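You operate a simulated robot arm through the tools that you are given. There is no shell and no other tool. Be economical: measure what you need, move in short steps, check, and stop when the job is done.

You are at the controls of a simulated robot arm. One attempt, no reset.

Task
Tighten the bracket's clamp bolt to 40 N m, then its lock nut to 20 N m.
Fine: set the dial for each, dock the nut runner; leave the shims. Set down upright: bench nut runner.

The check looks at the end state, three seconds after you hand in, the way a careful person would. Anything else that was tipped, shoved, dropped, spilled or broken makes it a failure.

Robot
A 7-joint arm with a two-finger parallel gripper, fixed in place. Base frame: the origin is at the foot of the arm, x ahead of it, y to its left, z up; the work surface is at about z = 850. Units: mm, degrees, N and s.
With the tool pointing down near the work surface it reaches from about 240 to 680 mm from the base axis. Its first joint turns from -66.0 to 66.0 degrees. Payload 2.4 kg.
Tool frame: the origin (TCP) lies between the finger pads and is the grasp point; the fingertips stand 30 mm ahead of it; z points along the fingers, y is the line along which they close. The gripper opens to 94 mm. The fingers are 28 mm wide and 10 mm thick; the gripper's body (50 by 96 mm) begins 55 mm behind the TCP.
Orientation is that of the tool frame in the base frame, as a unit quaternion [x, y, z, w]. With the fingers straight down and closing along the base's y, the tool's x points along the base's -x, its y along +y and its z along -z.

Tools
- The arm moves only by the tool arm_command. Its argument "plan" is a list of rows, each a list of 3 entries, a list of its own where there are three numbers: the shift along the tool's x, y, z in mm, then the turn, a rotation vector about the tool's x, y, z in rad, then the opening, from 0 (shut) to 1 (fully open). In form: [[[x, y, z], [rx, ry, rz], jaw], ...]. A call has 1 to 12 rows; each row shifts and turns the commanded pose from where the row before left it, along the tool's axes as they then stand. Rows are played at 5 a second. More than 50 mm and 8.6 degrees between two rows, or a gripper value outside its range, and nothing of the call is played. A pose out of reach is approached as far as the arm can. The call stops where the force on the tool passes 40 N (or 10 N more than at its start, if that is more) or the arm is blocked; 0.2 s more then pass. The fingers move at their own pace (about 153 mm/s each) and stop on an object; they squeeze with about 25 N. The grip force told is the motor's: it shows also when the fingers shut on nothing. Time passes only in rows, and 0.2 s behind the last, so rows that do not move let the fingers close. The reply holds the time, the measured pose of the TCP, the force on the tool along the base axes, the opening and the grip force, in the units named above and with some noise, with the torque about the TCP (base axes, N m) and any sound that the robot's microphone picked up.
- Cameras (640 x 400 px; columns grow to the right, rows downward): "scene" is fixed at [42.4, 475.4, 1451.2]; the picture's right is [-0.71, -0.71, 0.00], its down [-0.35, 0.36, -0.87] and it looks along [0.61, -0.61, -0.50] (base axes); focal length 314 px, centre (320, 200). "wrist" rides on the gripper at [76, 14, -103] in the tool frame; the picture's right is [-0.18, 0.98, 0.00], its down [-0.75, -0.14, -0.64] and it looks along [-0.63, -0.12, 0.77] (tool axes); focal length 243 px, centre (320, 200). There is no depth. A picture from a camera that has moved, and an enlarged one, comes with that camera's place and axes in the base frame and with its lens.
- snapshot(camera): a new picture of that camera. The clock stands still meanwhile.
- enlarge(camera, box): a new picture of the part [left, top, right, bottom] of that camera's present view, enlarged. The clock stands still meanwhile.
- hand_in(): hands the job in; it is judged then, once.

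Work in short steps. Places have to be worked out from the pictures, the camera data and where the tool is seen: move nearer, look again, correct. Check each grasp and each placing, and mend what went wrong. You have 120 turns and 68 pictures in all, those below and enlarged ones among them. Open the gripper and draw the arm clear of the work before you hand the job in, unless the task says otherwise; then end with one line.

The tools are called after "Request:" by a JSON object that holds its "fn" and its "kwargs". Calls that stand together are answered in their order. arm_command: Moves the arm, as the interface text tells. Its arguments: {"type":"object","properties":{"plan":{"type":"array"}},"required":["plan"]} The other tools are called the same way: snapshot (camera) takes a picture; enlarge (camera, box) takes an enlarged picture of a part of a camera's view; hand_in () hands the job in.

At the start:

```text
time: 0.0
tool_pos: [323.5, 133.7, 1311.5]
tool_rot: [0.0, 1.0, 0.0, 0.001]
wrist_force: [0.7, 0.4, -0.7]
ft_torque: [0.03, -0.03, -0.01]
finger_gap: 93.7
gripper_force: 0.0
```

scene: 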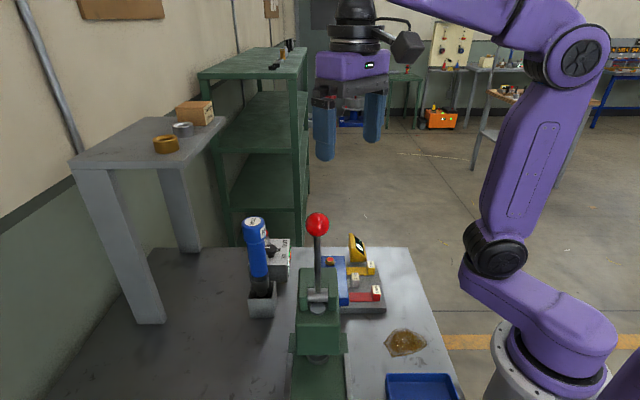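
wrist: 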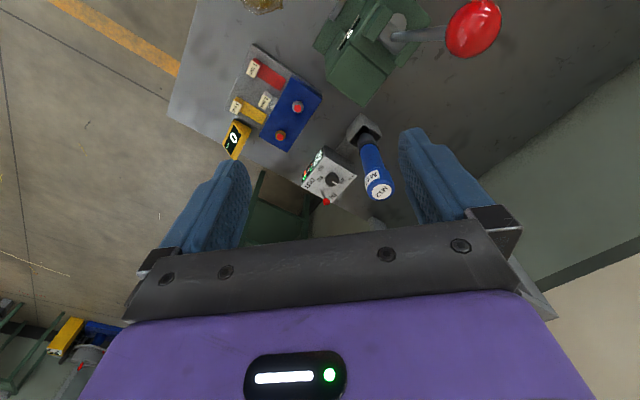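

I see a blue nut runner in a holster, a box with a dial, and a fixture with a blue bracket. I enlarge both views to identify the parts.

Request:
{"fn": "enlarge", "kwargs": {"camera": "scene", "box": [220, 200, 420, 325]}}

Request:
{"fn": "enlarge", "kwargs": {"camera": "wrist", "box": [200, 30, 420, 215]}}

```text
3.20 times, centred on (320, 262) of scene
camera zoom: at [42.4, 475.4, 1451.2], right [-0.71, -0.71, 0.0], down [-0.35, 0.36, -0.87], along [0.61, -0.61, -0.5], focal length 1005 px, centre (320, 0)
```

zoom: 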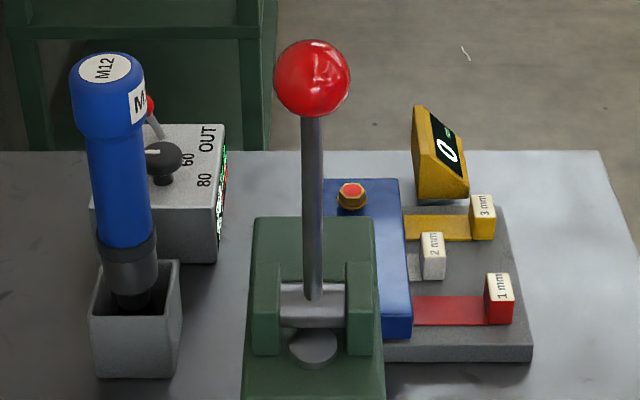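

```text
2.16 times, centred on (310, 122) of wrist
camera zoom: at [248.3, 148.3, 1412.1], right [0.18, 0.98, 0.0], down [0.75, -0.14, 0.64], along [0.63, -0.12, -0.77], focal length 525 px, centre (342, 368)
```

zoom: 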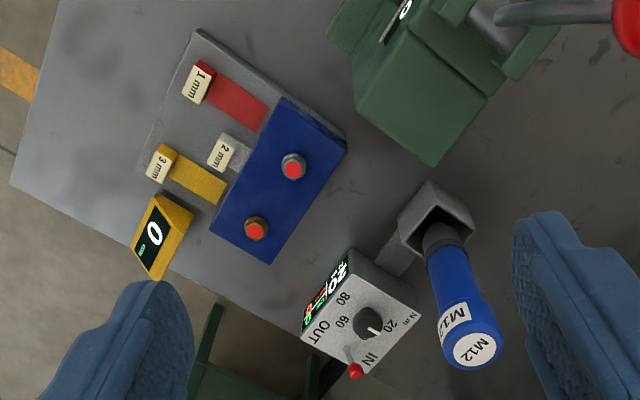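

Rough triangulation: knob at (582,114,932), brass-coloured bolt (467,15,900), grey bolt (412,69,900), nut runner top (510,200,1095). I lower the arm in free space for a closer look.

Request:
{"fn": "arm_command", "kwargs": {"plan": [[[-25, -9, 32], [0, 0, 0], 1], [[-25, -9, 32], [0, 0, 0], 1], [[-25, -9, 32], [0, 0, 0], 1], [[-25, -9, 32], [0, 0, 0], 1], [[-25, -9, 32], [0, 0, 0], 1]]}}

Request:
{"fn": "snapshot", "kwargs": {"camera": "wrist"}}

```text
time: 1.2
tool_pos: [447.3, 88.0, 1150.2]
tool_rot: [0.001, 1.0, 0.0, 0.0]
wrist_force: [0.5, 0.3, 0.8]
ft_torque: [0.02, 0.03, 0.01]
finger_gap: 94.0
gripper_force: 0.1
```

```text
63 pictures are left
camera wrist: at [372.7, 103.6, 1251.1], right [0.18, 0.98, 0.0], down [0.75, -0.14, 0.64], along [0.63, -0.12, -0.77], focal length 243 px, centre (320, 200)
```

wrist: 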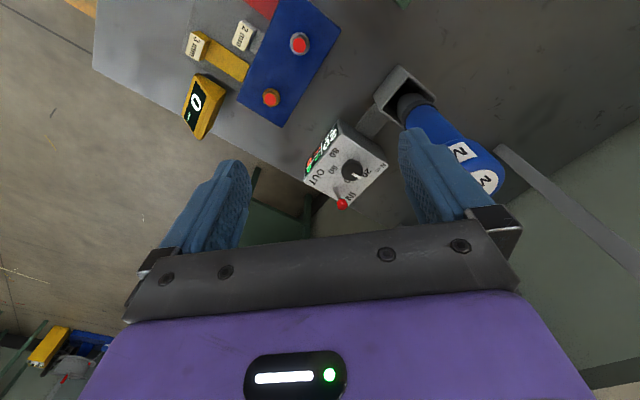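

Closer views of the controller and the bolts.

Request:
{"fn": "enlarge", "kwargs": {"camera": "wrist", "box": [290, 110, 400, 215]}}

Request:
{"fn": "enlarge", "kwargs": {"camera": "wrist", "box": [170, 0, 350, 140]}}

```text
3.81 times, centred on (345, 162) of wrist
camera zoom: at [372.7, 103.6, 1251.1], right [0.18, 0.98, 0.0], down [0.75, -0.14, 0.64], along [0.63, -0.12, -0.77], focal length 924 px, centre (225, 343)
```

zoom: 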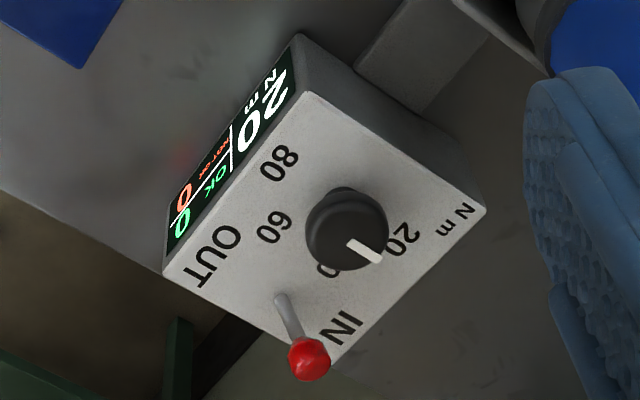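

```text
2.86 times, centred on (260, 70) of wrist
camera zoom: at [372.7, 103.6, 1251.1], right [0.18, 0.98, 0.0], down [0.75, -0.14, 0.64], along [0.63, -0.12, -0.77], focal length 693 px, centre (491, 571)
```

zoom: 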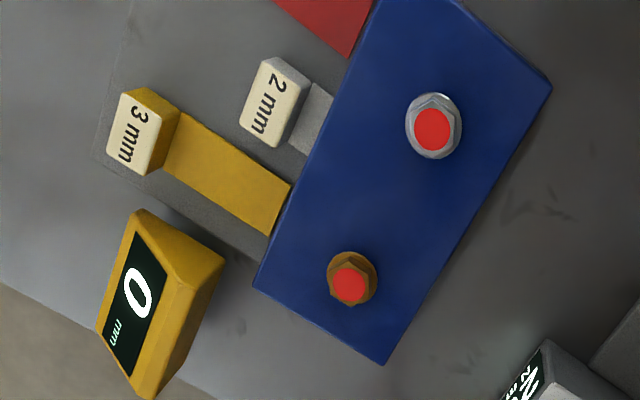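

The dial reads 20 N m, lever at IN. I need to tell the bolt from the lock nut, so I go lower over the bracket, still well above it.

Request:
{"fn": "arm_command", "kwargs": {"plan": [[[4, -10, 34], [0, 0, 0], 1], [[4, -10, 34], [0, 0, 0], 1], [[4, -10, 34], [0, 0, 0], 1], [[4, -10, 34], [0, 0, 0], 1]]}}

Request:
{"fn": "snapshot", "kwargs": {"camera": "wrist"}}

Request:
{"fn": "enlarge", "kwargs": {"camera": "scene", "box": [300, 225, 400, 320]}}

```text
time: 2.2
tool_pos: [431.7, 47.5, 1015.7]
tool_rot: [0.0, 1.0, 0.0, -0.001]
wrist_force: [0.0, 0.2, 0.5]
ft_torque: [0.0, 0.0, -0.01]
finger_gap: 94.1
gripper_force: 0.0
```

```text
60 pictures are left
camera wrist: at [357.3, 62.8, 1115.4], right [0.18, 0.98, 0.0], down [0.75, -0.14, 0.64], along [0.63, -0.12, -0.77], focal length 243 px, centre (320, 200)
```

wrist: 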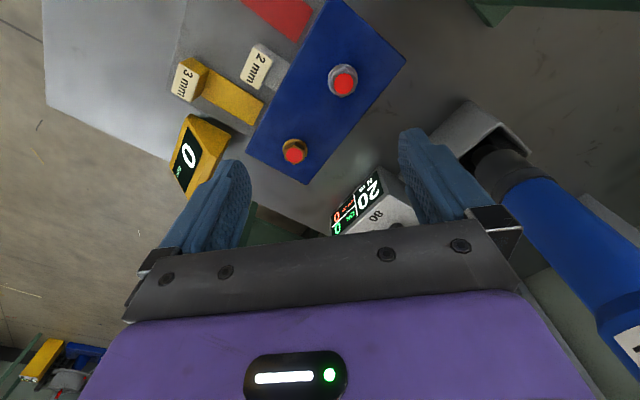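

```text
4.21 times, centred on (350, 272) of scene
camera zoom: at [42.4, 475.4, 1451.2], right [-0.71, -0.71, 0.0], down [-0.35, 0.36, -0.87], along [0.61, -0.61, -0.5], focal length 1323 px, centre (194, -105)
```

zoom: 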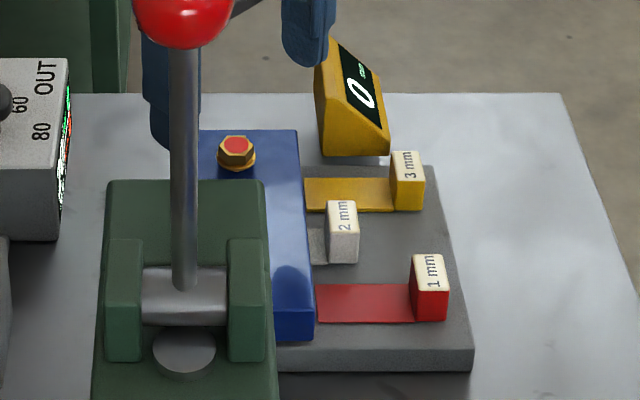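

Request:
{"fn": "enlarge", "kwargs": {"camera": "wrist", "box": [260, 50, 380, 180]}}

```text
3.08 times, centred on (320, 115) of wrist
camera zoom: at [357.3, 62.8, 1115.4], right [0.18, 0.98, 0.0], down [0.75, -0.14, 0.64], along [0.63, -0.12, -0.77], focal length 746 px, centre (320, 462)
```

zoom: 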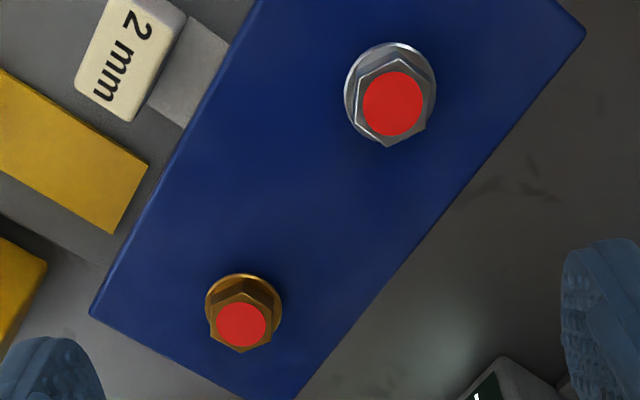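

The larger steel hex is the clamp bolt, the brass one the lock nut. The dial comes first: I move above the knob (584,113), yawed so the wrist camera stays away from the nut runner while turning.

Request:
{"fn": "arm_command", "kwargs": {"plan": [[[-38, 16, -11], [0, 0, 0], 1], [[-38, 16, -11], [0, 0, 0], 1], [[-38, 16, -11], [0, 0, 0], 1], [[-38, 16, -11], [0, 0, 0], 1], [[0, 0, 0], [0, 0, -0.149], 0.6], [[0, 0, 0], [0, 0, -0.149], 0.6], [[0, 0, 0], [0, 0, -0.149], 0.6], [[0, 0, 0], [0, 0, -0.149], 0.6], [[0, 0, 0], [0, 0, -0.149], 0.6], [[0, 0, 0], [0, 0, -0.149], 0.6], [[0, 0, 0], [0, 0, -0.149], 0.6]]}}

Request:
{"fn": "snapshot", "kwargs": {"camera": "wrist"}}

Request:
{"fn": "enlarge", "kwargs": {"camera": "scene", "box": [210, 180, 340, 325]}}

```text
time: 4.6
tool_pos: [583.8, 111.8, 1059.4]
tool_rot: [-0.499, 0.867, -0.001, 0.0]
wrist_force: [0.1, -1.3, -0.1]
ft_torque: [-0.01, 0.01, 0.03]
finger_gap: 56.5
gripper_force: 0.0
```

```text
57 pictures are left
camera wrist: at [534.5, 53.7, 1159.9], right [-0.76, 0.65, 0.0], down [0.5, 0.58, 0.64], along [0.42, 0.49, -0.77], focal length 243 px, centre (320, 200)
```

wrist: 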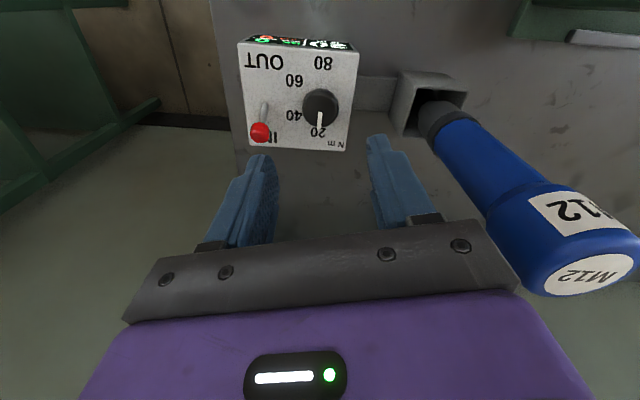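

```text
2.76 times, centred on (275, 252) of scene
camera zoom: at [42.4, 475.4, 1451.2], right [-0.71, -0.71, 0.0], down [-0.35, 0.36, -0.87], along [0.61, -0.61, -0.5], focal length 867 px, centre (444, 55)
```

zoom: 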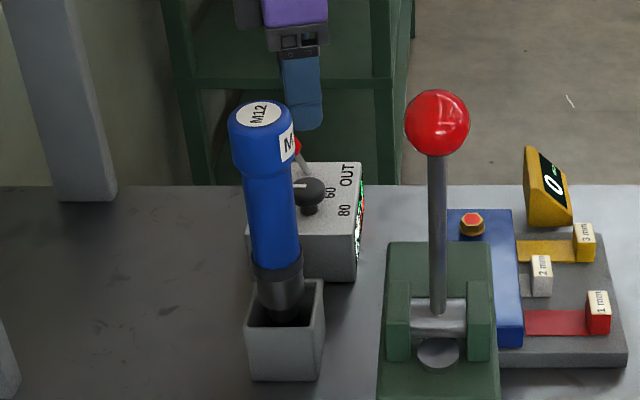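

The knob head is at about (584,113), z≈915–938, box top ≈906, lever ball clear of the narrowed fingers. I descend to tips just above the knob and check.

Request:
{"fn": "arm_command", "kwargs": {"plan": [[[-1.7, 0.4, 30], [0, 0, 0], 0.53], [[0, 0, 30], [0, 0, 0], 0.53], [[0, 0, 29], [0, 0, 0], 0.53]]}}

Request:
{"fn": "snapshot", "kwargs": {"camera": "wrist"}}

Request:
{"fn": "enlarge", "kwargs": {"camera": "scene", "box": [230, 200, 330, 300]}}

```text
time: 5.4
tool_pos: [584.8, 114.2, 969.8]
tool_rot: [-0.499, 0.867, 0.001, 0.001]
wrist_force: [-0.1, 0.7, -0.1]
ft_torque: [-0.02, 0.03, -0.03]
finger_gap: 49.8
gripper_force: 0.2
```

```text
55 pictures are left
camera wrist: at [534.9, 56.1, 1070.9], right [-0.76, 0.65, 0.0], down [0.5, 0.58, 0.64], along [0.42, 0.49, -0.77], focal length 243 px, centre (320, 200)
```

wrist: 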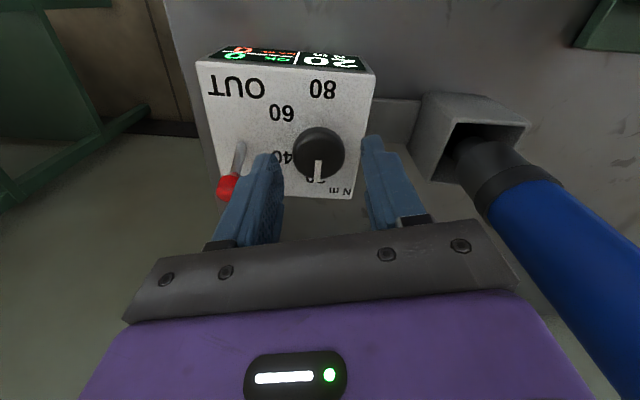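

```text
4.00 times, centred on (280, 250) of scene
camera zoom: at [42.4, 475.4, 1451.2], right [-0.71, -0.71, 0.0], down [-0.35, 0.36, -0.87], along [0.61, -0.61, -0.5], focal length 1257 px, centre (480, 0)
```

zoom: 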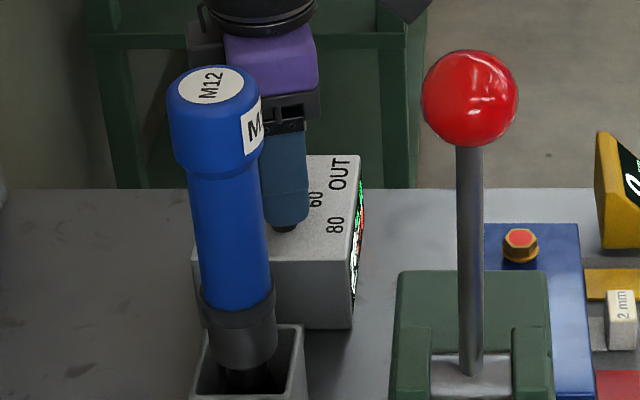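

The knob is centred between the fingers, with its top at about z 929. I lower to tips ≈914 and close on it.

Request:
{"fn": "arm_command", "kwargs": {"plan": [[[0, 0, 13], [0, 0, 0], 0.53], [[0, 0, 12], [0, 0, 0], 0.53], [[0, 0, 0], [0, 0, 0], 0.2], [[0, 0, 0], [0, 0, 0], 0.2]]}}

Request:
{"fn": "snapshot", "kwargs": {"camera": "wrist"}}

```text
time: 6.4
tool_pos: [584.2, 113.7, 946.0]
tool_rot: [-0.499, 0.867, 0.0, 0.0]
wrist_force: [0.2, -0.2, 3.5]
ft_torque: [-0.2, 0.1, -0.06]
finger_gap: 33.2
gripper_force: 45.2
```

```text
53 pictures are left
camera wrist: at [535.6, 55.6, 1046.7], right [-0.76, 0.65, 0.0], down [0.5, 0.58, 0.64], along [0.42, 0.49, -0.77], focal length 243 px, centre (320, 200)
```

wrist: 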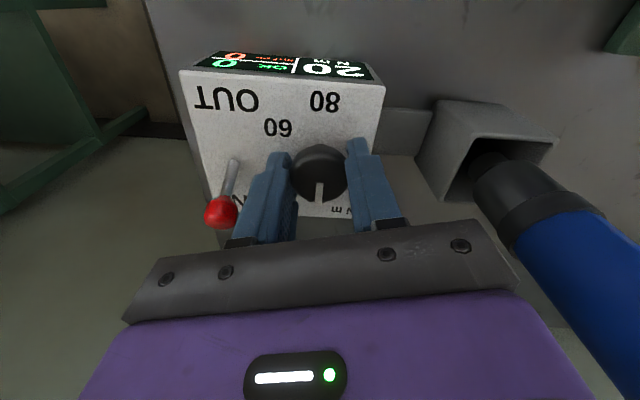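

Knob gripped at 33 mm. I turn clockwise about 30° and read the display.

Request:
{"fn": "arm_command", "kwargs": {"plan": [[[0, 0, 0], [0, 0, 0.13], 0.2], [[0, 0, 0], [0, 0, 0.13], 0.2], [[0, 0, 0], [0, 0, 0.13], 0.2], [[0, 0, 0], [0, 0, 0.13], 0.2]]}}

Request:
{"fn": "snapshot", "kwargs": {"camera": "wrist"}}

```text
time: 7.4
tool_pos: [584.5, 113.0, 945.5]
tool_rot: [-0.257, 0.966, 0.0, 0.001]
wrist_force: [4.6, -1.3, 5.2]
ft_torque: [-0.25, 0.04, -0.01]
finger_gap: 33.4
gripper_force: 44.8
```

```text
52 pictures are left
camera wrist: at [513.0, 88.8, 1046.6], right [-0.33, 0.94, 0.0], down [0.72, 0.25, 0.64], along [0.61, 0.21, -0.77], focal length 243 px, centre (320, 200)
```

wrist: 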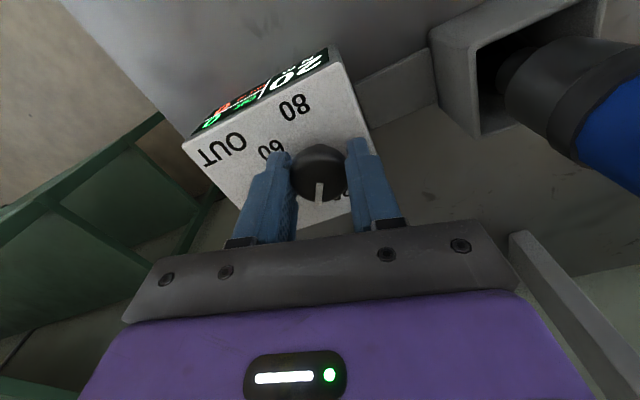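

The knob turns with the fingers, the display still at 20. I turn a further ~27° and enlarge the display.

Request:
{"fn": "arm_command", "kwargs": {"plan": [[[0, 0, 0], [0, 0, 0.12], 0.2], [[0, 0, 0], [0, 0, 0.12], 0.2], [[0, 0, 0], [0, 0, 0.12], 0.2], [[0, 0, 0], [0, 0, 0.12], 0.2]]}}

Request:
{"fn": "enlarge", "kwargs": {"camera": "wrist", "box": [180, 30, 440, 230]}}

```text
time: 8.4
tool_pos: [585.2, 113.9, 946.2]
tool_rot: [-0.019, 1.0, 0.0, 0.001]
wrist_force: [6.3, -0.6, 10.7]
ft_torque: [-0.14, 0.29, -0.04]
finger_gap: 33.7
gripper_force: 45.0
```

```text
2.00 times, centred on (310, 130) of wrist
camera zoom: at [509.4, 125.5, 1046.6], right [0.14, 0.99, 0.0], down [0.76, -0.11, 0.64], along [0.64, -0.09, -0.77], focal length 485 px, centre (340, 340)
```

zoom: 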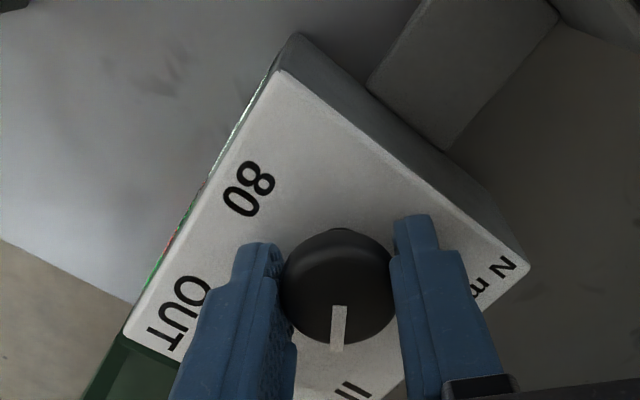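

The pointer now points about where the 40 mark should be. I add ~3°, release, rise and check the display.

Request:
{"fn": "arm_command", "kwargs": {"plan": [[[0, 0, 0], [0, 0, 0.05], 0.2], [[0, 0, 0], [0, 0, 0], 0.5], [[0, 0, 0], [0, 0, 0], 0.5], [[0, 0, -30], [0, 0, 0], 0.5], [[0, 0, -40], [0, 0, 0], 0.5], [[0, 0, -40], [0, 0, 0], 0.5]]}}

Request:
{"fn": "enlarge", "kwargs": {"camera": "wrist", "box": [240, 60, 480, 210]}}

```text
time: 9.8
tool_pos: [583.2, 113.7, 1055.4]
tool_rot: [0.004, 1.0, 0.0, 0.0]
wrist_force: [-0.2, 0.5, -0.7]
ft_torque: [0.01, 0.0, -0.02]
finger_gap: 47.0
gripper_force: 0.1
```

```text
2.67 times, centred on (360, 135) of wrist
camera zoom: at [509.0, 128.6, 1157.0], right [0.19, 0.98, 0.0], down [0.75, -0.15, 0.64], along [0.63, -0.12, -0.77], focal length 647 px, centre (213, 373)
```

zoom: 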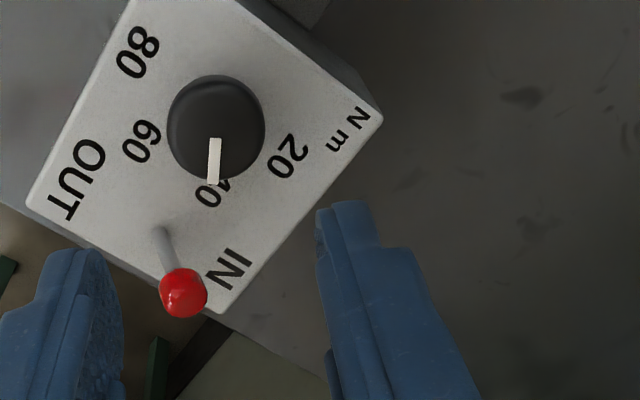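

The pointer is on 40. Next I rise and move above the nut runner (top at about (506,202,1099)), then check the display and alignment.

Request:
{"fn": "arm_command", "kwargs": {"plan": [[[0, 0, -36], [0, 0, 0], 1], [[0, 0, -36], [0, 0, 0], 1], [[0, 0, -36], [0, 0, 0], 1], [[26, 30, 0], [0, 0, 0], 1], [[26, 30, 0], [0, 0, 0], 1], [[26, 29, 0], [0, 0, 0], 1]]}}

Request:
{"fn": "snapshot", "kwargs": {"camera": "wrist"}}

Request:
{"fn": "snapshot", "kwargs": {"camera": "scene"}}

```text
time: 11.2
tool_pos: [506.0, 202.3, 1163.1]
tool_rot: [0.004, 1.0, 0.0, 0.0]
wrist_force: [0.1, 0.0, 0.3]
ft_torque: [-0.02, 0.02, -0.01]
finger_gap: 93.7
gripper_force: 0.0
```

```text
49 pictures are left
camera wrist: at [431.8, 218.1, 1263.9], right [0.19, 0.98, 0.0], down [0.75, -0.15, 0.64], along [0.63, -0.12, -0.77], focal length 243 px, centre (320, 200)
```

wrist: 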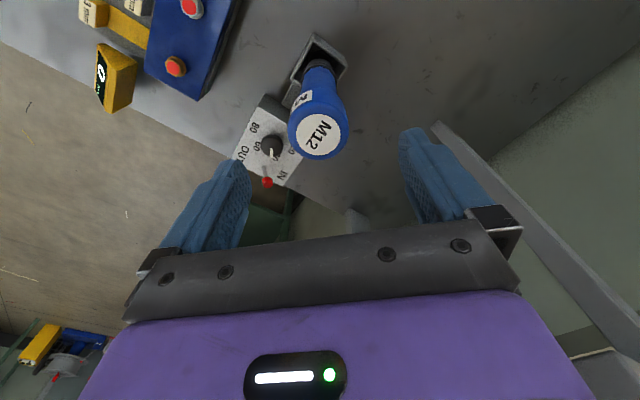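

```text
48 pictures are left
```

scene: 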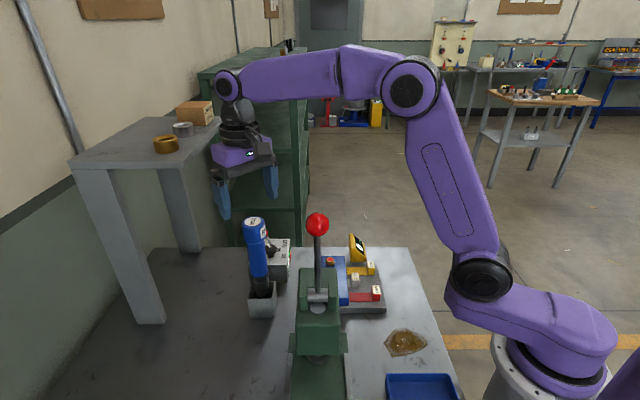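

The runner's top is centred at about (505,204). I descend around it to TCP z≈1069 (palm still clear of the top), then close.

Request:
{"fn": "arm_command", "kwargs": {"plan": [[[0.5, 1.4, 32], [0, 0, 0], 1], [[0, 0, 32], [0, 0, 0], 1], [[0, 0, 30], [0, 0, 0], 1], [[0, 0, 0], [0, 0, 0], 1]]}}

Request:
{"fn": "snapshot", "kwargs": {"camera": "wrist"}}

Request:
{"fn": "enlarge", "kwargs": {"camera": "scene", "box": [210, 180, 320, 325]}}

```text
time: 12.2
tool_pos: [505.6, 205.1, 1070.6]
tool_rot: [0.003, 1.0, 0.0, -0.001]
wrist_force: [0.4, 0.5, 0.1]
ft_torque: [0.0, 0.01, 0.0]
finger_gap: 93.9
gripper_force: 0.0
```

```text
47 pictures are left
camera wrist: at [432.3, 219.9, 1170.2], right [0.19, 0.98, 0.0], down [0.75, -0.15, 0.64], along [0.63, -0.12, -0.77], focal length 243 px, centre (320, 200)
```

wrist: 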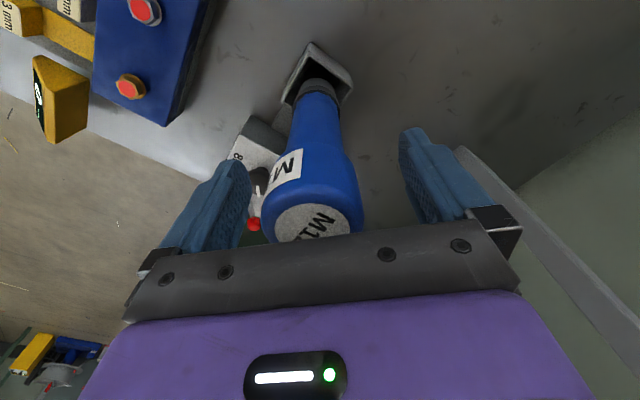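

```text
2.76 times, centred on (265, 252) of scene
camera zoom: at [42.4, 475.4, 1451.2], right [-0.71, -0.71, 0.0], down [-0.35, 0.36, -0.87], along [0.61, -0.61, -0.5], focal length 867 px, centre (472, 55)
```

zoom: 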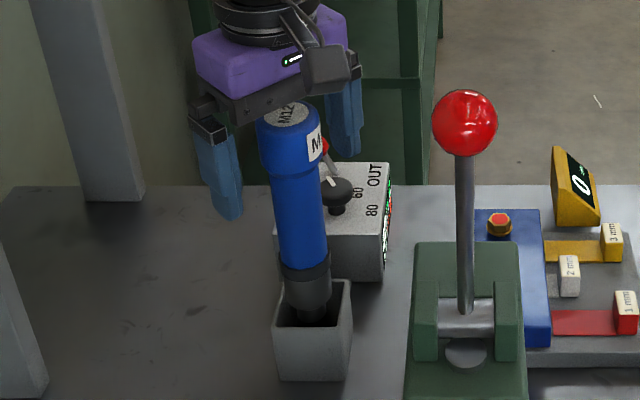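

Aligned. I shift 1.5 mm back in y and close on the cap.

Request:
{"fn": "arm_command", "kwargs": {"plan": [[[0, -1.5, 0], [0, 0, 0], 0.7], [[0, 0, 0], [0, 0, 0], 0.3], [[0, 0, 0], [0, 0, 0], 0.3], [[0, 0, 0], [0, 0, 0], 0.3]]}}

```text
time: 13.2
tool_pos: [505.6, 204.3, 1068.8]
tool_rot: [0.004, 1.0, 0.0, 0.0]
wrist_force: [0.3, -2.5, 0.5]
ft_torque: [-0.38, -0.07, -0.03]
finger_gap: 45.8
gripper_force: 24.9
```

Gripped at 45.8 mm. I lift straight up to clear the holster and look.

Request:
{"fn": "arm_command", "kwargs": {"plan": [[[0, 0, -8], [0, 0, 0], 0.3], [[0, 0, -20], [0, 0, 0], 0.3], [[0, 0, -30], [0, 0, 0], 0.3], [[0, 0, -30], [0, 0, 0], 0.3], [[0, 0, 0], [0, 0, 0], 0.3]]}}

Request:
{"fn": "snapshot", "kwargs": {"camera": "scene"}}

Request:
{"fn": "snapshot", "kwargs": {"camera": "wrist"}}

```text
time: 14.4
tool_pos: [507.1, 200.7, 1156.7]
tool_rot: [0.003, 1.0, 0.0, 0.0]
wrist_force: [0.1, -0.9, -5.3]
ft_torque: [-0.03, 0.01, 0.0]
finger_gap: 45.9
gripper_force: 24.9
```

```text
45 pictures are left
```

scene: 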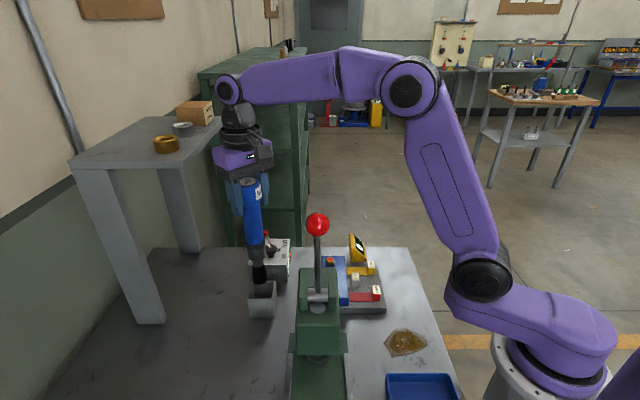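

```text
44 pictures are left
camera wrist: at [433.0, 216.7, 1257.9], right [0.19, 0.98, 0.0], down [0.75, -0.15, 0.64], along [0.63, -0.12, -0.77], focal length 243 px, centre (320, 200)
```

wrist: 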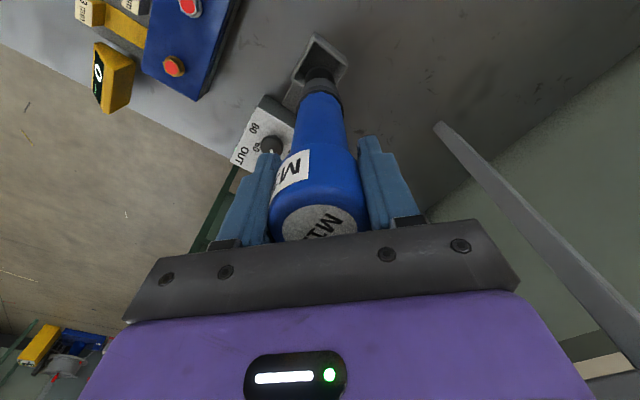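

Lifted (about 5 N). I raise further and view the socket closely.

Request:
{"fn": "arm_command", "kwargs": {"plan": [[[0, 0, -30], [0, 0, 0], 0.3], [[0, 0, -30], [0, 0, 0], 0.3], [[0, 0, 0], [0, 0, 0], 0.3]]}}

Request:
{"fn": "enlarge", "kwargs": {"camera": "scene", "box": [205, 140, 315, 300]}}

```text
time: 15.2
tool_pos: [508.4, 201.0, 1216.6]
tool_rot: [0.003, 1.0, 0.0, 0.001]
wrist_force: [-0.1, 0.2, -3.6]
ft_torque: [0.02, 0.01, -0.03]
finger_gap: 45.7
gripper_force: 24.9
```

```text
2.50 times, centred on (260, 220) of scene
camera zoom: at [42.5, 475.4, 1451.2], right [-0.71, -0.71, 0.0], down [-0.35, 0.36, -0.87], along [0.61, -0.61, -0.5], focal length 786 px, centre (470, 150)
```

zoom: 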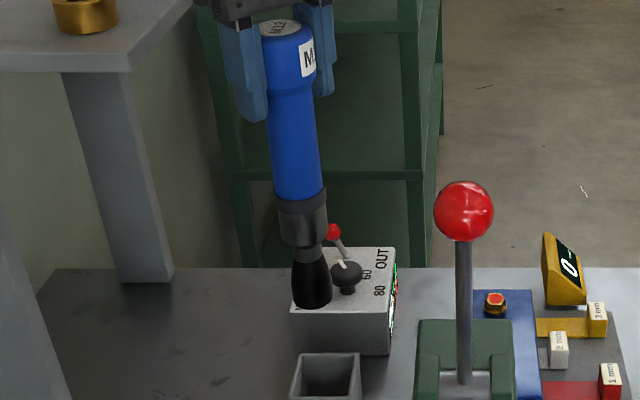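

Runner length below the TCP is about 217 mm. Triangulation gives the steel bolt top at (412,71,910) and brass at (465.5,17.7,912). I carry the runner to above the steel bolt at height.

Request:
{"fn": "arm_command", "kwargs": {"plan": [[[19, -26, 0], [0, 0, 0], 0.3], [[19, -26, 0], [0, 0, 0], 0.3], [[19, -26, 0], [0, 0, 0], 0.3], [[19, -26, 0], [0, 0, 0], 0.3], [[19, -26, 0], [0, 0, 0], 0.3], [[0, 0, 23], [0, 0, 0], 0.3], [[0, 0, 23], [0, 0, 0], 0.3], [[0, 0, 0], [0, 0, 0], 0.3]]}}

Request:
{"fn": "snapshot", "kwargs": {"camera": "wrist"}}

Request:
{"fn": "enlarge", "kwargs": {"camera": "scene", "box": [280, 140, 420, 320]}}

```text
time: 17.0
tool_pos: [409.3, 73.3, 1169.9]
tool_rot: [0.004, 1.0, 0.0, 0.0]
wrist_force: [-0.9, -0.7, -4.5]
ft_torque: [-0.01, 0.03, 0.0]
finger_gap: 46.0
gripper_force: 24.8
```

```text
42 pictures are left
camera wrist: at [334.3, 90.0, 1271.5], right [0.19, 0.98, 0.0], down [0.75, -0.15, 0.64], along [0.63, -0.12, -0.77], focal length 243 px, centre (320, 200)
```

wrist: 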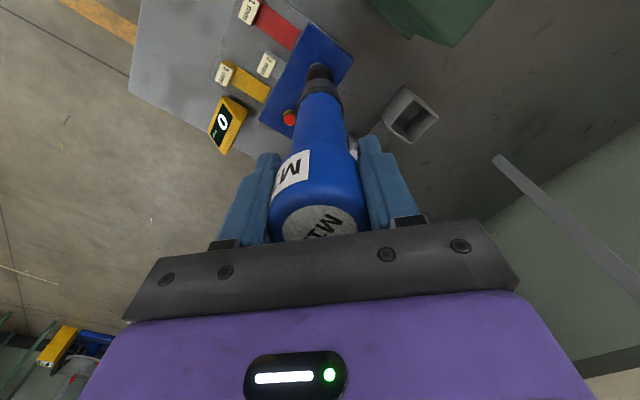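

```text
2.22 times, centred on (350, 230) of scene
camera zoom: at [42.4, 475.4, 1451.2], right [-0.71, -0.71, 0.0], down [-0.35, 0.36, -0.87], along [0.61, -0.61, -0.5], focal length 698 px, centre (253, 133)
```

zoom: 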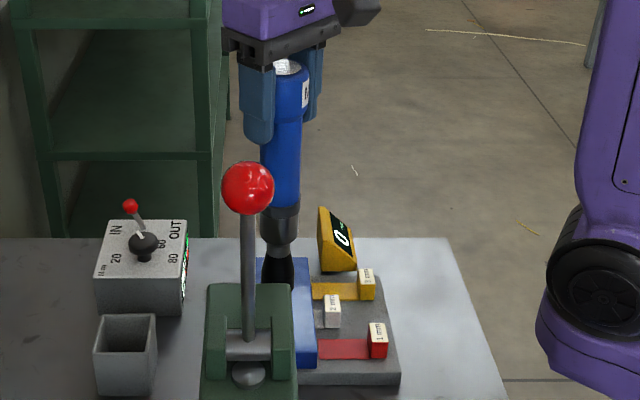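

The socket hangs vertically under the TCP (rim silhouette consistent). I shift to (412,71), lower 28 mm and examine the gap above the bolt.

Request:
{"fn": "arm_command", "kwargs": {"plan": [[[-3, -2, 14], [0, 0, 0], 0.3], [[0, 0, 14], [0, 0, 0], 0.3], [[0, 0, 0], [0, 0, 0], 0.3]]}}

Request:
{"fn": "enlarge", "kwargs": {"camera": "wrist", "box": [250, 20, 390, 130]}}

Request:
{"fn": "enlarge", "kwargs": {"camera": "scene", "box": [310, 220, 370, 300]}}

```text
time: 17.8
tool_pos: [413.3, 71.7, 1143.3]
tool_rot: [0.003, 1.0, 0.0, 0.0]
wrist_force: [0.4, -0.4, -4.5]
ft_torque: [-0.01, -0.04, -0.01]
finger_gap: 45.7
gripper_force: 25.1
```

```text
3.64 times, centred on (320, 75) of wrist
camera zoom: at [338.4, 87.7, 1244.0], right [0.19, 0.98, 0.0], down [0.75, -0.15, 0.64], along [0.63, -0.12, -0.77], focal length 882 px, centre (320, 654)
```

zoom: 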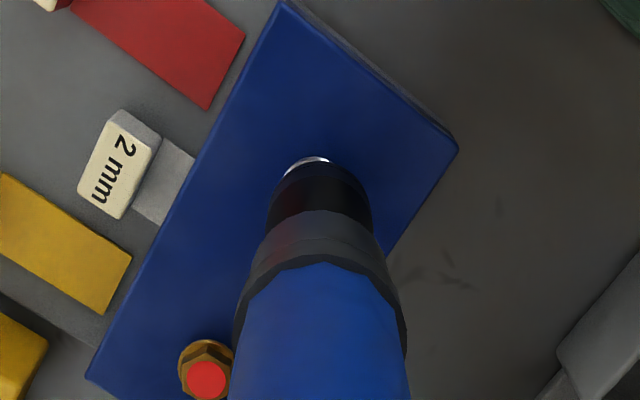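

```text
5.00 times, centred on (340, 260) of scene
camera zoom: at [42.4, 475.4, 1451.2], right [-0.71, -0.71, 0.0], down [-0.35, 0.36, -0.87], along [0.61, -0.61, -0.5], focal length 1571 px, centre (220, -100)
```

zoom: 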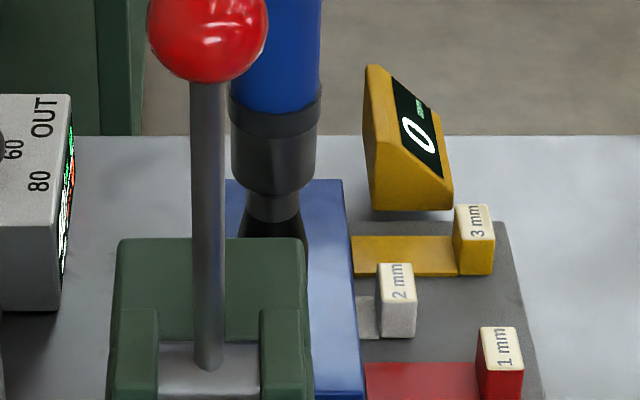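

The bolt flange peeks out where predicted; the socket is about 1.5 mm too far in +y and 1 mm in +x. I correct and lower slowly until contact.

Request:
{"fn": "arm_command", "kwargs": {"plan": [[[1, -1.5, 6], [0, 0, 0], 0.3], [[0, 0, 6], [0, 0, 0], 0.3], [[0, 0, 3], [0, 0, 0], 0.3], [[0, 0, 3], [0, 0, 0], 0.3], [[0, 0, 0], [0, 0, 0], 0.3]]}}

Request:
{"fn": "enlarge", "kwargs": {"camera": "wrist", "box": [250, 10, 390, 120]}}

```text
time: 19.0
tool_pos: [412.8, 71.9, 1125.5]
tool_rot: [0.004, 1.0, -0.001, 0.0]
wrist_force: [0.6, -0.3, -4.6]
ft_torque: [0.02, 0.02, 0.0]
finger_gap: 45.8
gripper_force: 24.9
```

```text
3.64 times, centred on (320, 65) of wrist
camera zoom: at [337.9, 86.5, 1226.1], right [0.19, 0.98, 0.0], down [0.75, -0.15, 0.64], along [0.63, -0.12, -0.77], focal length 882 px, centre (320, 691)
```

zoom: 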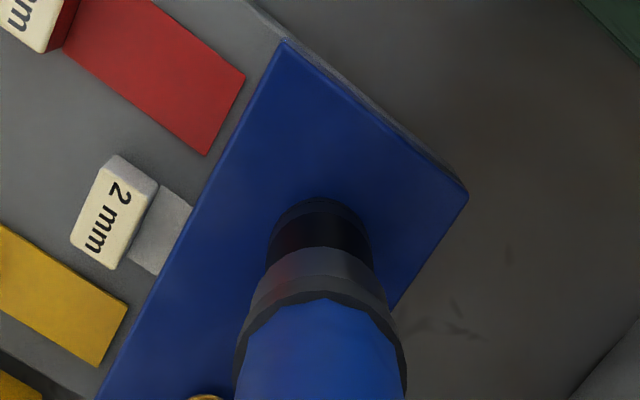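

No contact yet and the bolt is now covered by the socket. I continue down in 2–3 mm steps.

Request:
{"fn": "arm_command", "kwargs": {"plan": [[[0, 0, 3], [0, 0, 0], 0.3], [[0, 0, 3], [0, 0, 0], 0.3], [[0, 0, 2], [0, 0, 0], 0.3], [[0, 0, 0], [0, 0, 0], 0.3]]}}

```text
time: 20.0
tool_pos: [412.4, 72.3, 1117.0]
tool_rot: [0.004, 1.0, 0.001, 0.001]
wrist_force: [3.0, -1.2, 9.1]
ft_torque: [0.12, -0.68, 0.01]
finger_gap: 45.9
gripper_force: 25.2
```

Contact with about 14 N. I press a little more and listen for the runner.

Request:
{"fn": "arm_command", "kwargs": {"plan": [[[0, 0, 1.5], [0, 0, 0], 0.3], [[0, 0, 0], [0, 0, 0], 0.3], [[0, 0, 0], [0, 0, 0], 0.3]]}}

Request:
{"fn": "enlarge", "kwargs": {"camera": "wrist", "box": [250, 0, 390, 110]}}

```text
time: 20.8
tool_pos: [413.3, 71.6, 1117.2]
tool_rot: [0.003, 1.0, 0.001, 0.001]
wrist_force: [1.1, 1.8, 19.9]
ft_torque: [0.32, -0.32, 0.0]
finger_gap: 45.9
gripper_force: 25.2
```

```text
3.64 times, centred on (320, 55) of wrist
camera zoom: at [337.3, 86.4, 1217.0], right [0.19, 0.98, 0.0], down [0.75, -0.15, 0.64], along [0.63, -0.12, -0.77], focal length 882 px, centre (320, 727)
```

zoom: 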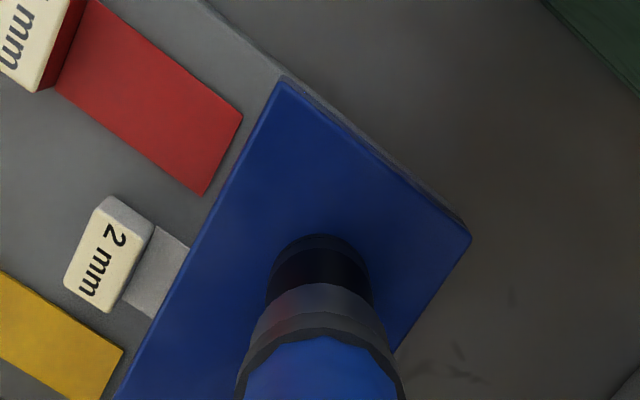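

Firm axial contact, no sound yet. I press a bit harder, still under the limit.

Request:
{"fn": "arm_command", "kwargs": {"plan": [[[0, 0, 1], [0, 0, 0], 0.3], [[0, 0, 1], [0, 0, 0], 0.3], [[0, 0, 0], [0, 0, 0], 0.3], [[0, 0, 0], [0, 0, 0], 0.3]]}}

```text
time: 21.8
tool_pos: [411.9, 69.9, 1113.5]
tool_rot: [0.004, 1.0, 0.0, 0.002]
wrist_force: [-0.3, 3.0, 20.3]
ft_torque: [0.66, -0.11, 0.0]
finger_gap: 45.9
gripper_force: 25.2
```

The TCP moved down ~3 mm at the same force: either the socket slid on, or the runner slipped in the grip. I look.

Request:
{"fn": "enlarge", "kwargs": {"camera": "wrist", "box": [250, 0, 390, 110]}}

Request:
{"fn": "enlarge", "kwargs": {"camera": "scene", "box": [220, 140, 380, 300]}}

```text
3.64 times, centred on (320, 55) of wrist
camera zoom: at [337.0, 86.1, 1214.9], right [0.19, 0.98, 0.0], down [0.75, -0.15, 0.64], along [0.63, -0.12, -0.77], focal length 882 px, centre (320, 727)
```

zoom: 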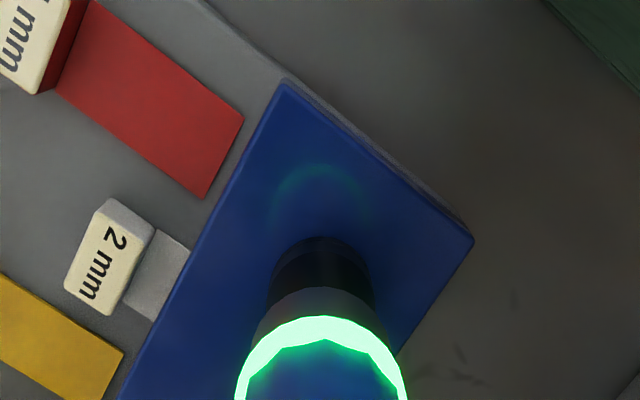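

```text
2.50 times, centred on (300, 220) of scene
camera zoom: at [42.1, 475.4, 1451.2], right [-0.71, -0.71, 0.0], down [-0.35, 0.36, -0.87], along [0.61, -0.61, -0.5], focal length 786 px, centre (370, 150)
```

zoom: 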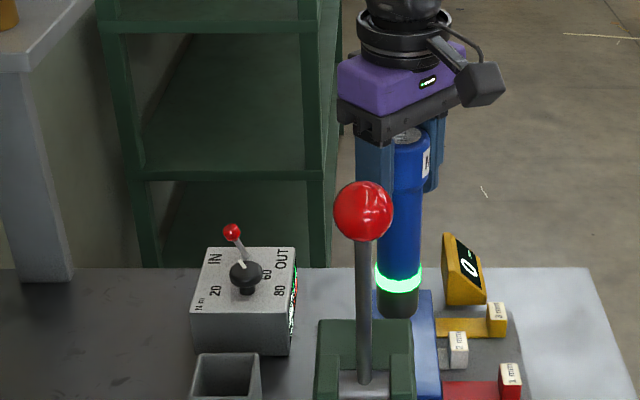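

The ring lit green, so push-to-start works. I hold still a moment to see whether it is running or done.

Request:
{"fn": "arm_command", "kwargs": {"plan": [[[0, 0, 0], [0, 0, 0], 0.3], [[0, 0, 0], [0, 0, 0], 0.3], [[0, 0, 0], [0, 0, 0], 0.3], [[0, 0, 0], [0, 0, 0], 0.3]]}}

Request:
{"fn": "enlarge", "kwargs": {"camera": "scene", "box": [265, 230, 385, 300]}}

```text
time: 22.8
tool_pos: [412.1, 70.5, 1113.5]
tool_rot: [0.003, 1.0, 0.0, 0.0]
wrist_force: [0.6, 3.0, 19.7]
ft_torque: [0.62, -0.22, -0.01]
finger_gap: 45.9
gripper_force: 25.5
```

```text
5.33 times, centred on (325, 265) of scene
camera zoom: at [42.1, 475.4, 1451.2], right [-0.71, -0.71, 0.0], down [-0.35, 0.36, -0.87], along [0.61, -0.61, -0.5], focal length 1676 px, centre (293, -147)
```

zoom: 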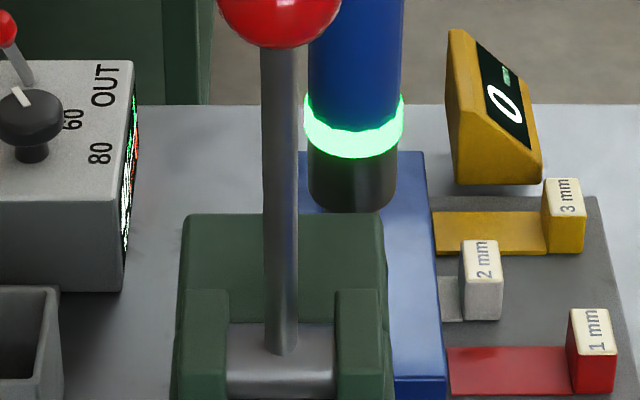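

Steady green. I lift off the bolt, rise and move to −y to read the controller and see the bolt.

Request:
{"fn": "arm_command", "kwargs": {"plan": [[[0, 0, -3], [0, 0, 0], 0.3], [[0, 0, -10], [0, 0, 0], 0.3], [[0, 0, -30], [0, 0, 0], 0.3], [[0, 0, -40], [0, 0, 0], 0.3], [[0, 0, -45], [0, 0, 0], 0.3], [[-6, -34, -5], [0, 0, 0], 0.3], [[-6, -34, -5], [0, 0, 0], 0.3], [[-6, -34, 0], [0, 0, 0], 0.3], [[0, 0, 0], [0, 0, 0], 0.3]]}}

Request:
{"fn": "snapshot", "kwargs": {"camera": "wrist"}}

```text
time: 24.8
tool_pos: [429.0, -32.0, 1251.2]
tool_rot: [0.004, 1.0, 0.0, 0.0]
wrist_force: [0.6, -0.2, -5.2]
ft_torque: [-0.04, 0.0, 0.01]
finger_gap: 45.5
gripper_force: 24.8
```

```text
33 pictures are left
camera wrist: at [354.2, -16.2, 1351.6], right [0.19, 0.98, 0.0], down [0.75, -0.15, 0.64], along [0.63, -0.12, -0.77], focal length 243 px, centre (320, 200)
```

wrist: 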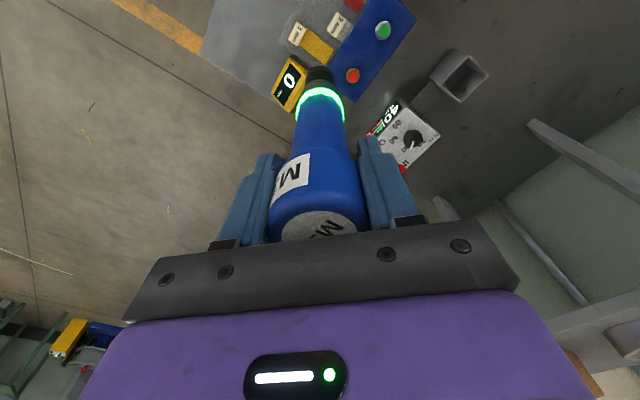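

Request:
{"fn": "enlarge", "kwargs": {"camera": "wrist", "box": [330, 15, 450, 180]}}

```text
2.42 times, centred on (390, 98) of wrist
camera zoom: at [354.2, -16.2, 1351.6], right [0.19, 0.98, 0.0], down [0.75, -0.15, 0.64], along [0.63, -0.12, -0.77], focal length 588 px, centre (150, 448)
```

zoom: 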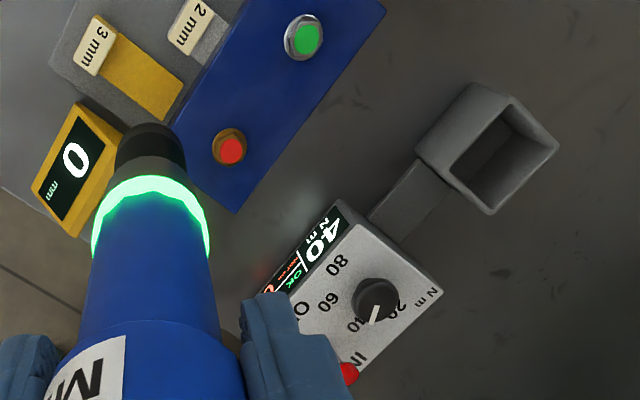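

Steel bolt shows green and the dial 40. Now the dial must go to 20, so I dock the runner first: move above the holster at about (506,202.5).

Request:
{"fn": "arm_command", "kwargs": {"plan": [[[-12.8, 39.1, 0], [0, 0, 0], 0.3], [[-12.8, 39.1, 0], [0, 0, 0], 0.3], [[-12.8, 39.1, 0], [0, 0, 0], 0.3], [[-12.8, 39.1, 0], [0, 0, 0], 0.3], [[-12.8, 39.1, 0], [0, 0, 0], 0.3], [[-12.8, 39.1, 0], [0, 0, 0], 0.3], [[0, 0, 40], [0, 0, 0], 0.3], [[0, 0, 40], [0, 0, 0], 0.3], [[0, 0, 0], [0, 0, 0], 0.3]]}}

Request:
{"fn": "enlarge", "kwargs": {"camera": "wrist", "box": [240, 10, 400, 130]}}

Request:
{"fn": "enlarge", "kwargs": {"camera": "scene", "box": [210, 180, 330, 330]}}

```text
time: 26.8
tool_pos: [509.0, 202.9, 1172.6]
tool_rot: [0.004, 1.0, 0.0, 0.001]
wrist_force: [0.6, 0.4, -5.5]
ft_torque: [-0.02, 0.0, 0.01]
finger_gap: 45.8
gripper_force: 24.9
```

```text
3.33 times, centred on (320, 70) of wrist
camera zoom: at [434.5, 218.3, 1272.4], right [0.19, 0.98, 0.0], down [0.75, -0.15, 0.64], along [0.63, -0.12, -0.77], focal length 809 px, centre (320, 633)
```

zoom: 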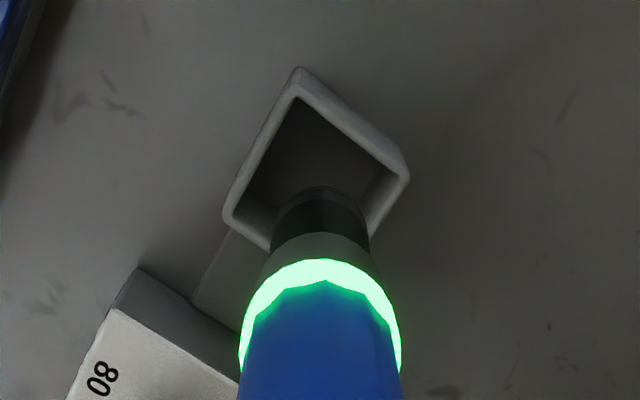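

```text
2.67 times, centred on (270, 255) of scene
camera zoom: at [42.5, 475.4, 1451.2], right [-0.71, -0.71, 0.0], down [-0.35, 0.36, -0.87], along [0.61, -0.61, -0.5], focal length 838 px, centre (453, 53)
```

zoom: 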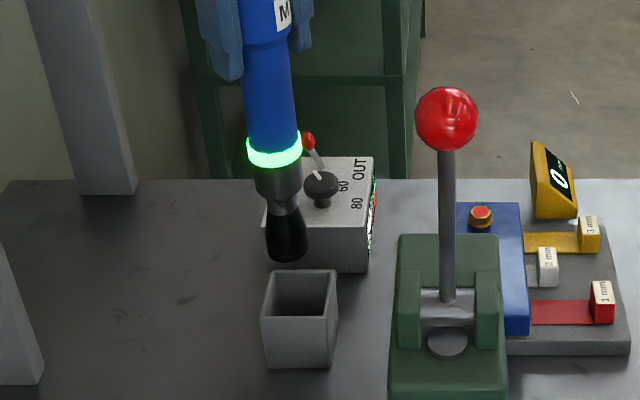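

Holster centre ≈(507,203); the TCP reads x=509. I shift −2 mm and lower into the holster, slowing near the bottom.

Request:
{"fn": "arm_command", "kwargs": {"plan": [[[2, 0, 20], [0, 0, 0], 0.3], [[0, 0, 20], [0, 0, 0], 0.3], [[0, 0, 20], [0, 0, 0], 0.3], [[0, 0, 20], [0, 0, 0], 0.3], [[0, 0, 15], [0, 0, 0], 0.3], [[0, 0, 4], [0, 0, 0], 0.3], [[0, 0, 0], [0, 0, 0], 0.3]]}}

```text
time: 28.4
tool_pos: [507.9, 203.3, 1071.6]
tool_rot: [0.004, 1.0, 0.001, 0.0]
wrist_force: [0.6, 0.1, -5.7]
ft_torque: [-0.02, 0.05, -0.01]
finger_gap: 45.7
gripper_force: 25.1
```

No contact yet; a few more millimetres.

Request:
{"fn": "arm_command", "kwargs": {"plan": [[[0, 0, 1.5], [0, 0, 0], 0.3], [[0, 0, 1.5], [0, 0, 0], 0.3], [[0, 0, 0], [0, 0, 0], 0.3]]}}

```text
time: 29.2
tool_pos: [506.9, 203.2, 1069.5]
tool_rot: [0.003, 1.0, -0.001, 0.001]
wrist_force: [0.6, -0.9, -4.0]
ft_torque: [0.03, 0.04, -0.02]
finger_gap: 45.9
gripper_force: 24.8
```

Request:
{"fn": "arm_command", "kwargs": {"plan": [[[0, 0, 1], [0, 0, 0], 0.3], [[0, 0, 0], [0, 0, 0], 0.3]]}}

```text
time: 29.8
tool_pos: [507.7, 201.7, 1068.0]
tool_rot: [0.003, 1.0, 0.0, 0.0]
wrist_force: [-0.4, 0.0, -4.8]
ft_torque: [-0.02, 0.0, -0.01]
finger_gap: 46.1
gripper_force: 25.3
```

Still carrying its weight; I go on in 1 mm steps until it lands.

Request:
{"fn": "arm_command", "kwargs": {"plan": [[[0, 0, 1], [0, 0, 0], 0.3], [[0, 0, 1], [0, 0, 0], 0.3], [[0, 0, 0], [0, 0, 0], 0.3]]}}

```text
time: 30.6
tool_pos: [506.5, 202.5, 1066.2]
tool_rot: [0.004, 1.0, 0.0, 0.0]
wrist_force: [-0.2, 0.3, -3.0]
ft_torque: [0.0, -0.01, -0.02]
finger_gap: 45.7
gripper_force: 25.5
```

Request:
{"fn": "arm_command", "kwargs": {"plan": [[[0, 0, 1], [0, 0, 0], 0.3], [[0, 0, 1], [0, 0, 0], 0.3], [[0, 0, 0], [0, 0, 0], 0.3]]}}

```text
time: 31.4
tool_pos: [507.2, 203.3, 1066.0]
tool_rot: [0.004, 1.0, 0.002, 0.002]
wrist_force: [-3.8, -1.7, 18.6]
ft_torque: [-0.36, 0.45, -0.02]
finger_gap: 46.0
gripper_force: 25.0
```

Landed at TCP z≈1066. I back off 1.5 mm, open fully and rise clear.

Request:
{"fn": "arm_command", "kwargs": {"plan": [[[0, 0, -1.5], [0, 0, 0], 0.3], [[0, 0, 0], [0, 0, 0], 0.6], [[0, 0, 0], [0, 0, 0], 1], [[0, 0, 0], [0, 0, 0], 1], [[0, 0, -30], [0, 0, 0], 1], [[0, 0, -40], [0, 0, 0], 1], [[0, 0, -40], [0, 0, 0], 1]]}}

Request:
{"fn": "snapshot", "kwargs": {"camera": "wrist"}}

Request:
{"fn": "enlarge", "kwargs": {"camera": "scene", "box": [200, 180, 400, 330]}}

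```text
time: 33.0
tool_pos: [506.1, 204.7, 1175.3]
tool_rot: [0.004, 1.0, 0.0, 0.001]
wrist_force: [-0.5, -0.5, -0.3]
ft_torque: [0.02, 0.0, 0.01]
finger_gap: 94.0
gripper_force: 0.0
```

```text
29 pictures are left
camera wrist: at [431.0, 219.8, 1276.2], right [0.19, 0.98, 0.0], down [0.75, -0.15, 0.64], along [0.63, -0.12, -0.77], focal length 243 px, centre (320, 200)
```

wrist: 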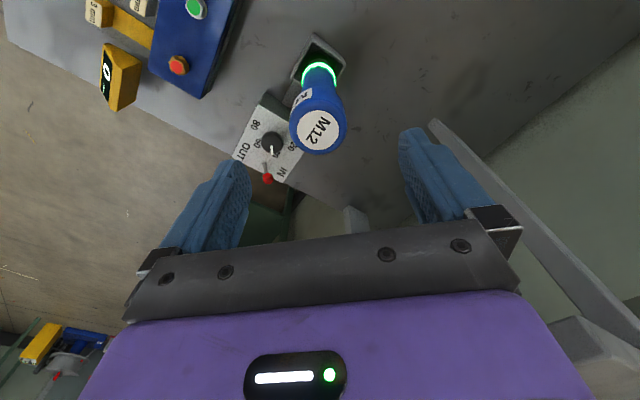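

```text
2.67 times, centred on (300, 255) of scene
camera zoom: at [42.4, 475.4, 1451.3], right [-0.71, -0.71, 0.0], down [-0.35, 0.36, -0.87], along [0.61, -0.61, -0.5], focal length 838 px, centre (373, 53)
```

zoom: 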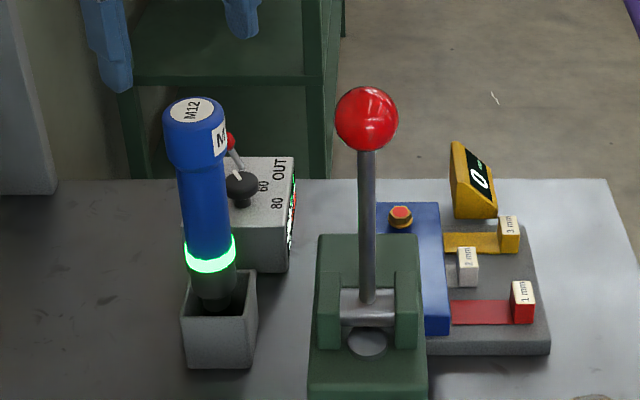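

The runner is docked upright. Back to the knob: translate at height, narrow the jaw and lower to tips above the knob.

Request:
{"fn": "arm_command", "kwargs": {"plan": [[[-26, -30.3, 0], [0, 0, 0], 0.53], [[-26, -30.3, 0], [0, 0, 0], 0.53], [[-26, -30.3, 0], [0, 0, 0], 0.53], [[0, 0, 40], [0, 0, 0], 0.53], [[0, 0, 40], [0, 0, 0], 0.53], [[0, 0, 40], [0, 0, 0], 0.53], [[0, 0, 84], [0, 0, 0], 0.53]]}}

```text
refused: row 7 steps farther than a row can; nothing moved
```

Request:
{"fn": "arm_command", "kwargs": {"plan": [[[-26, -30.3, 0], [0, 0, 0], 0.53], [[-26, -30.3, 0], [0, 0, 0], 0.53], [[-26, -30.3, 0], [0, 0, 0], 0.53], [[0, 0, 40], [0, 0, 0], 0.53], [[0, 0, 40], [0, 0, 0], 0.53], [[0, 0, 42], [0, 0, 0], 0.53], [[0, 0, 42], [0, 0, 0], 0.53], [[0, 0, 40], [0, 0, 0], 0.53], [[0, 0, 0], [0, 0, 0], 0.53]]}}

Request:
{"fn": "enlarge", "kwargs": {"camera": "wrist", "box": [200, 40, 440, 230]}}

```text
time: 35.0
tool_pos: [583.9, 110.0, 971.1]
tool_rot: [0.004, 1.0, 0.0, -0.001]
wrist_force: [0.4, -0.3, 0.7]
ft_torque: [0.0, 0.0, 0.0]
finger_gap: 49.9
gripper_force: 0.1
```

```text
2.11 times, centred on (320, 135) of wrist
camera zoom: at [509.2, 125.6, 1072.6], right [0.19, 0.98, 0.0], down [0.75, -0.15, 0.64], along [0.63, -0.12, -0.77], focal length 511 px, centre (320, 337)
```

zoom: 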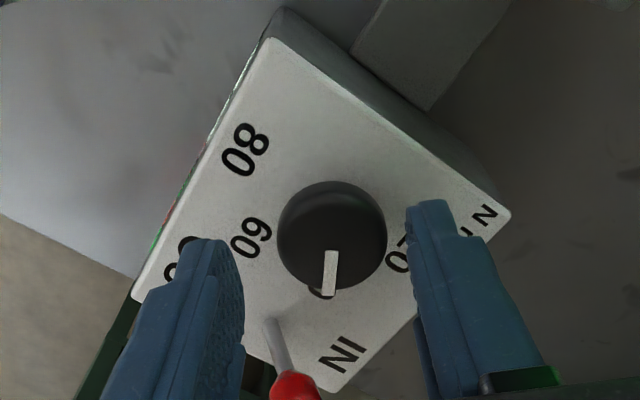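

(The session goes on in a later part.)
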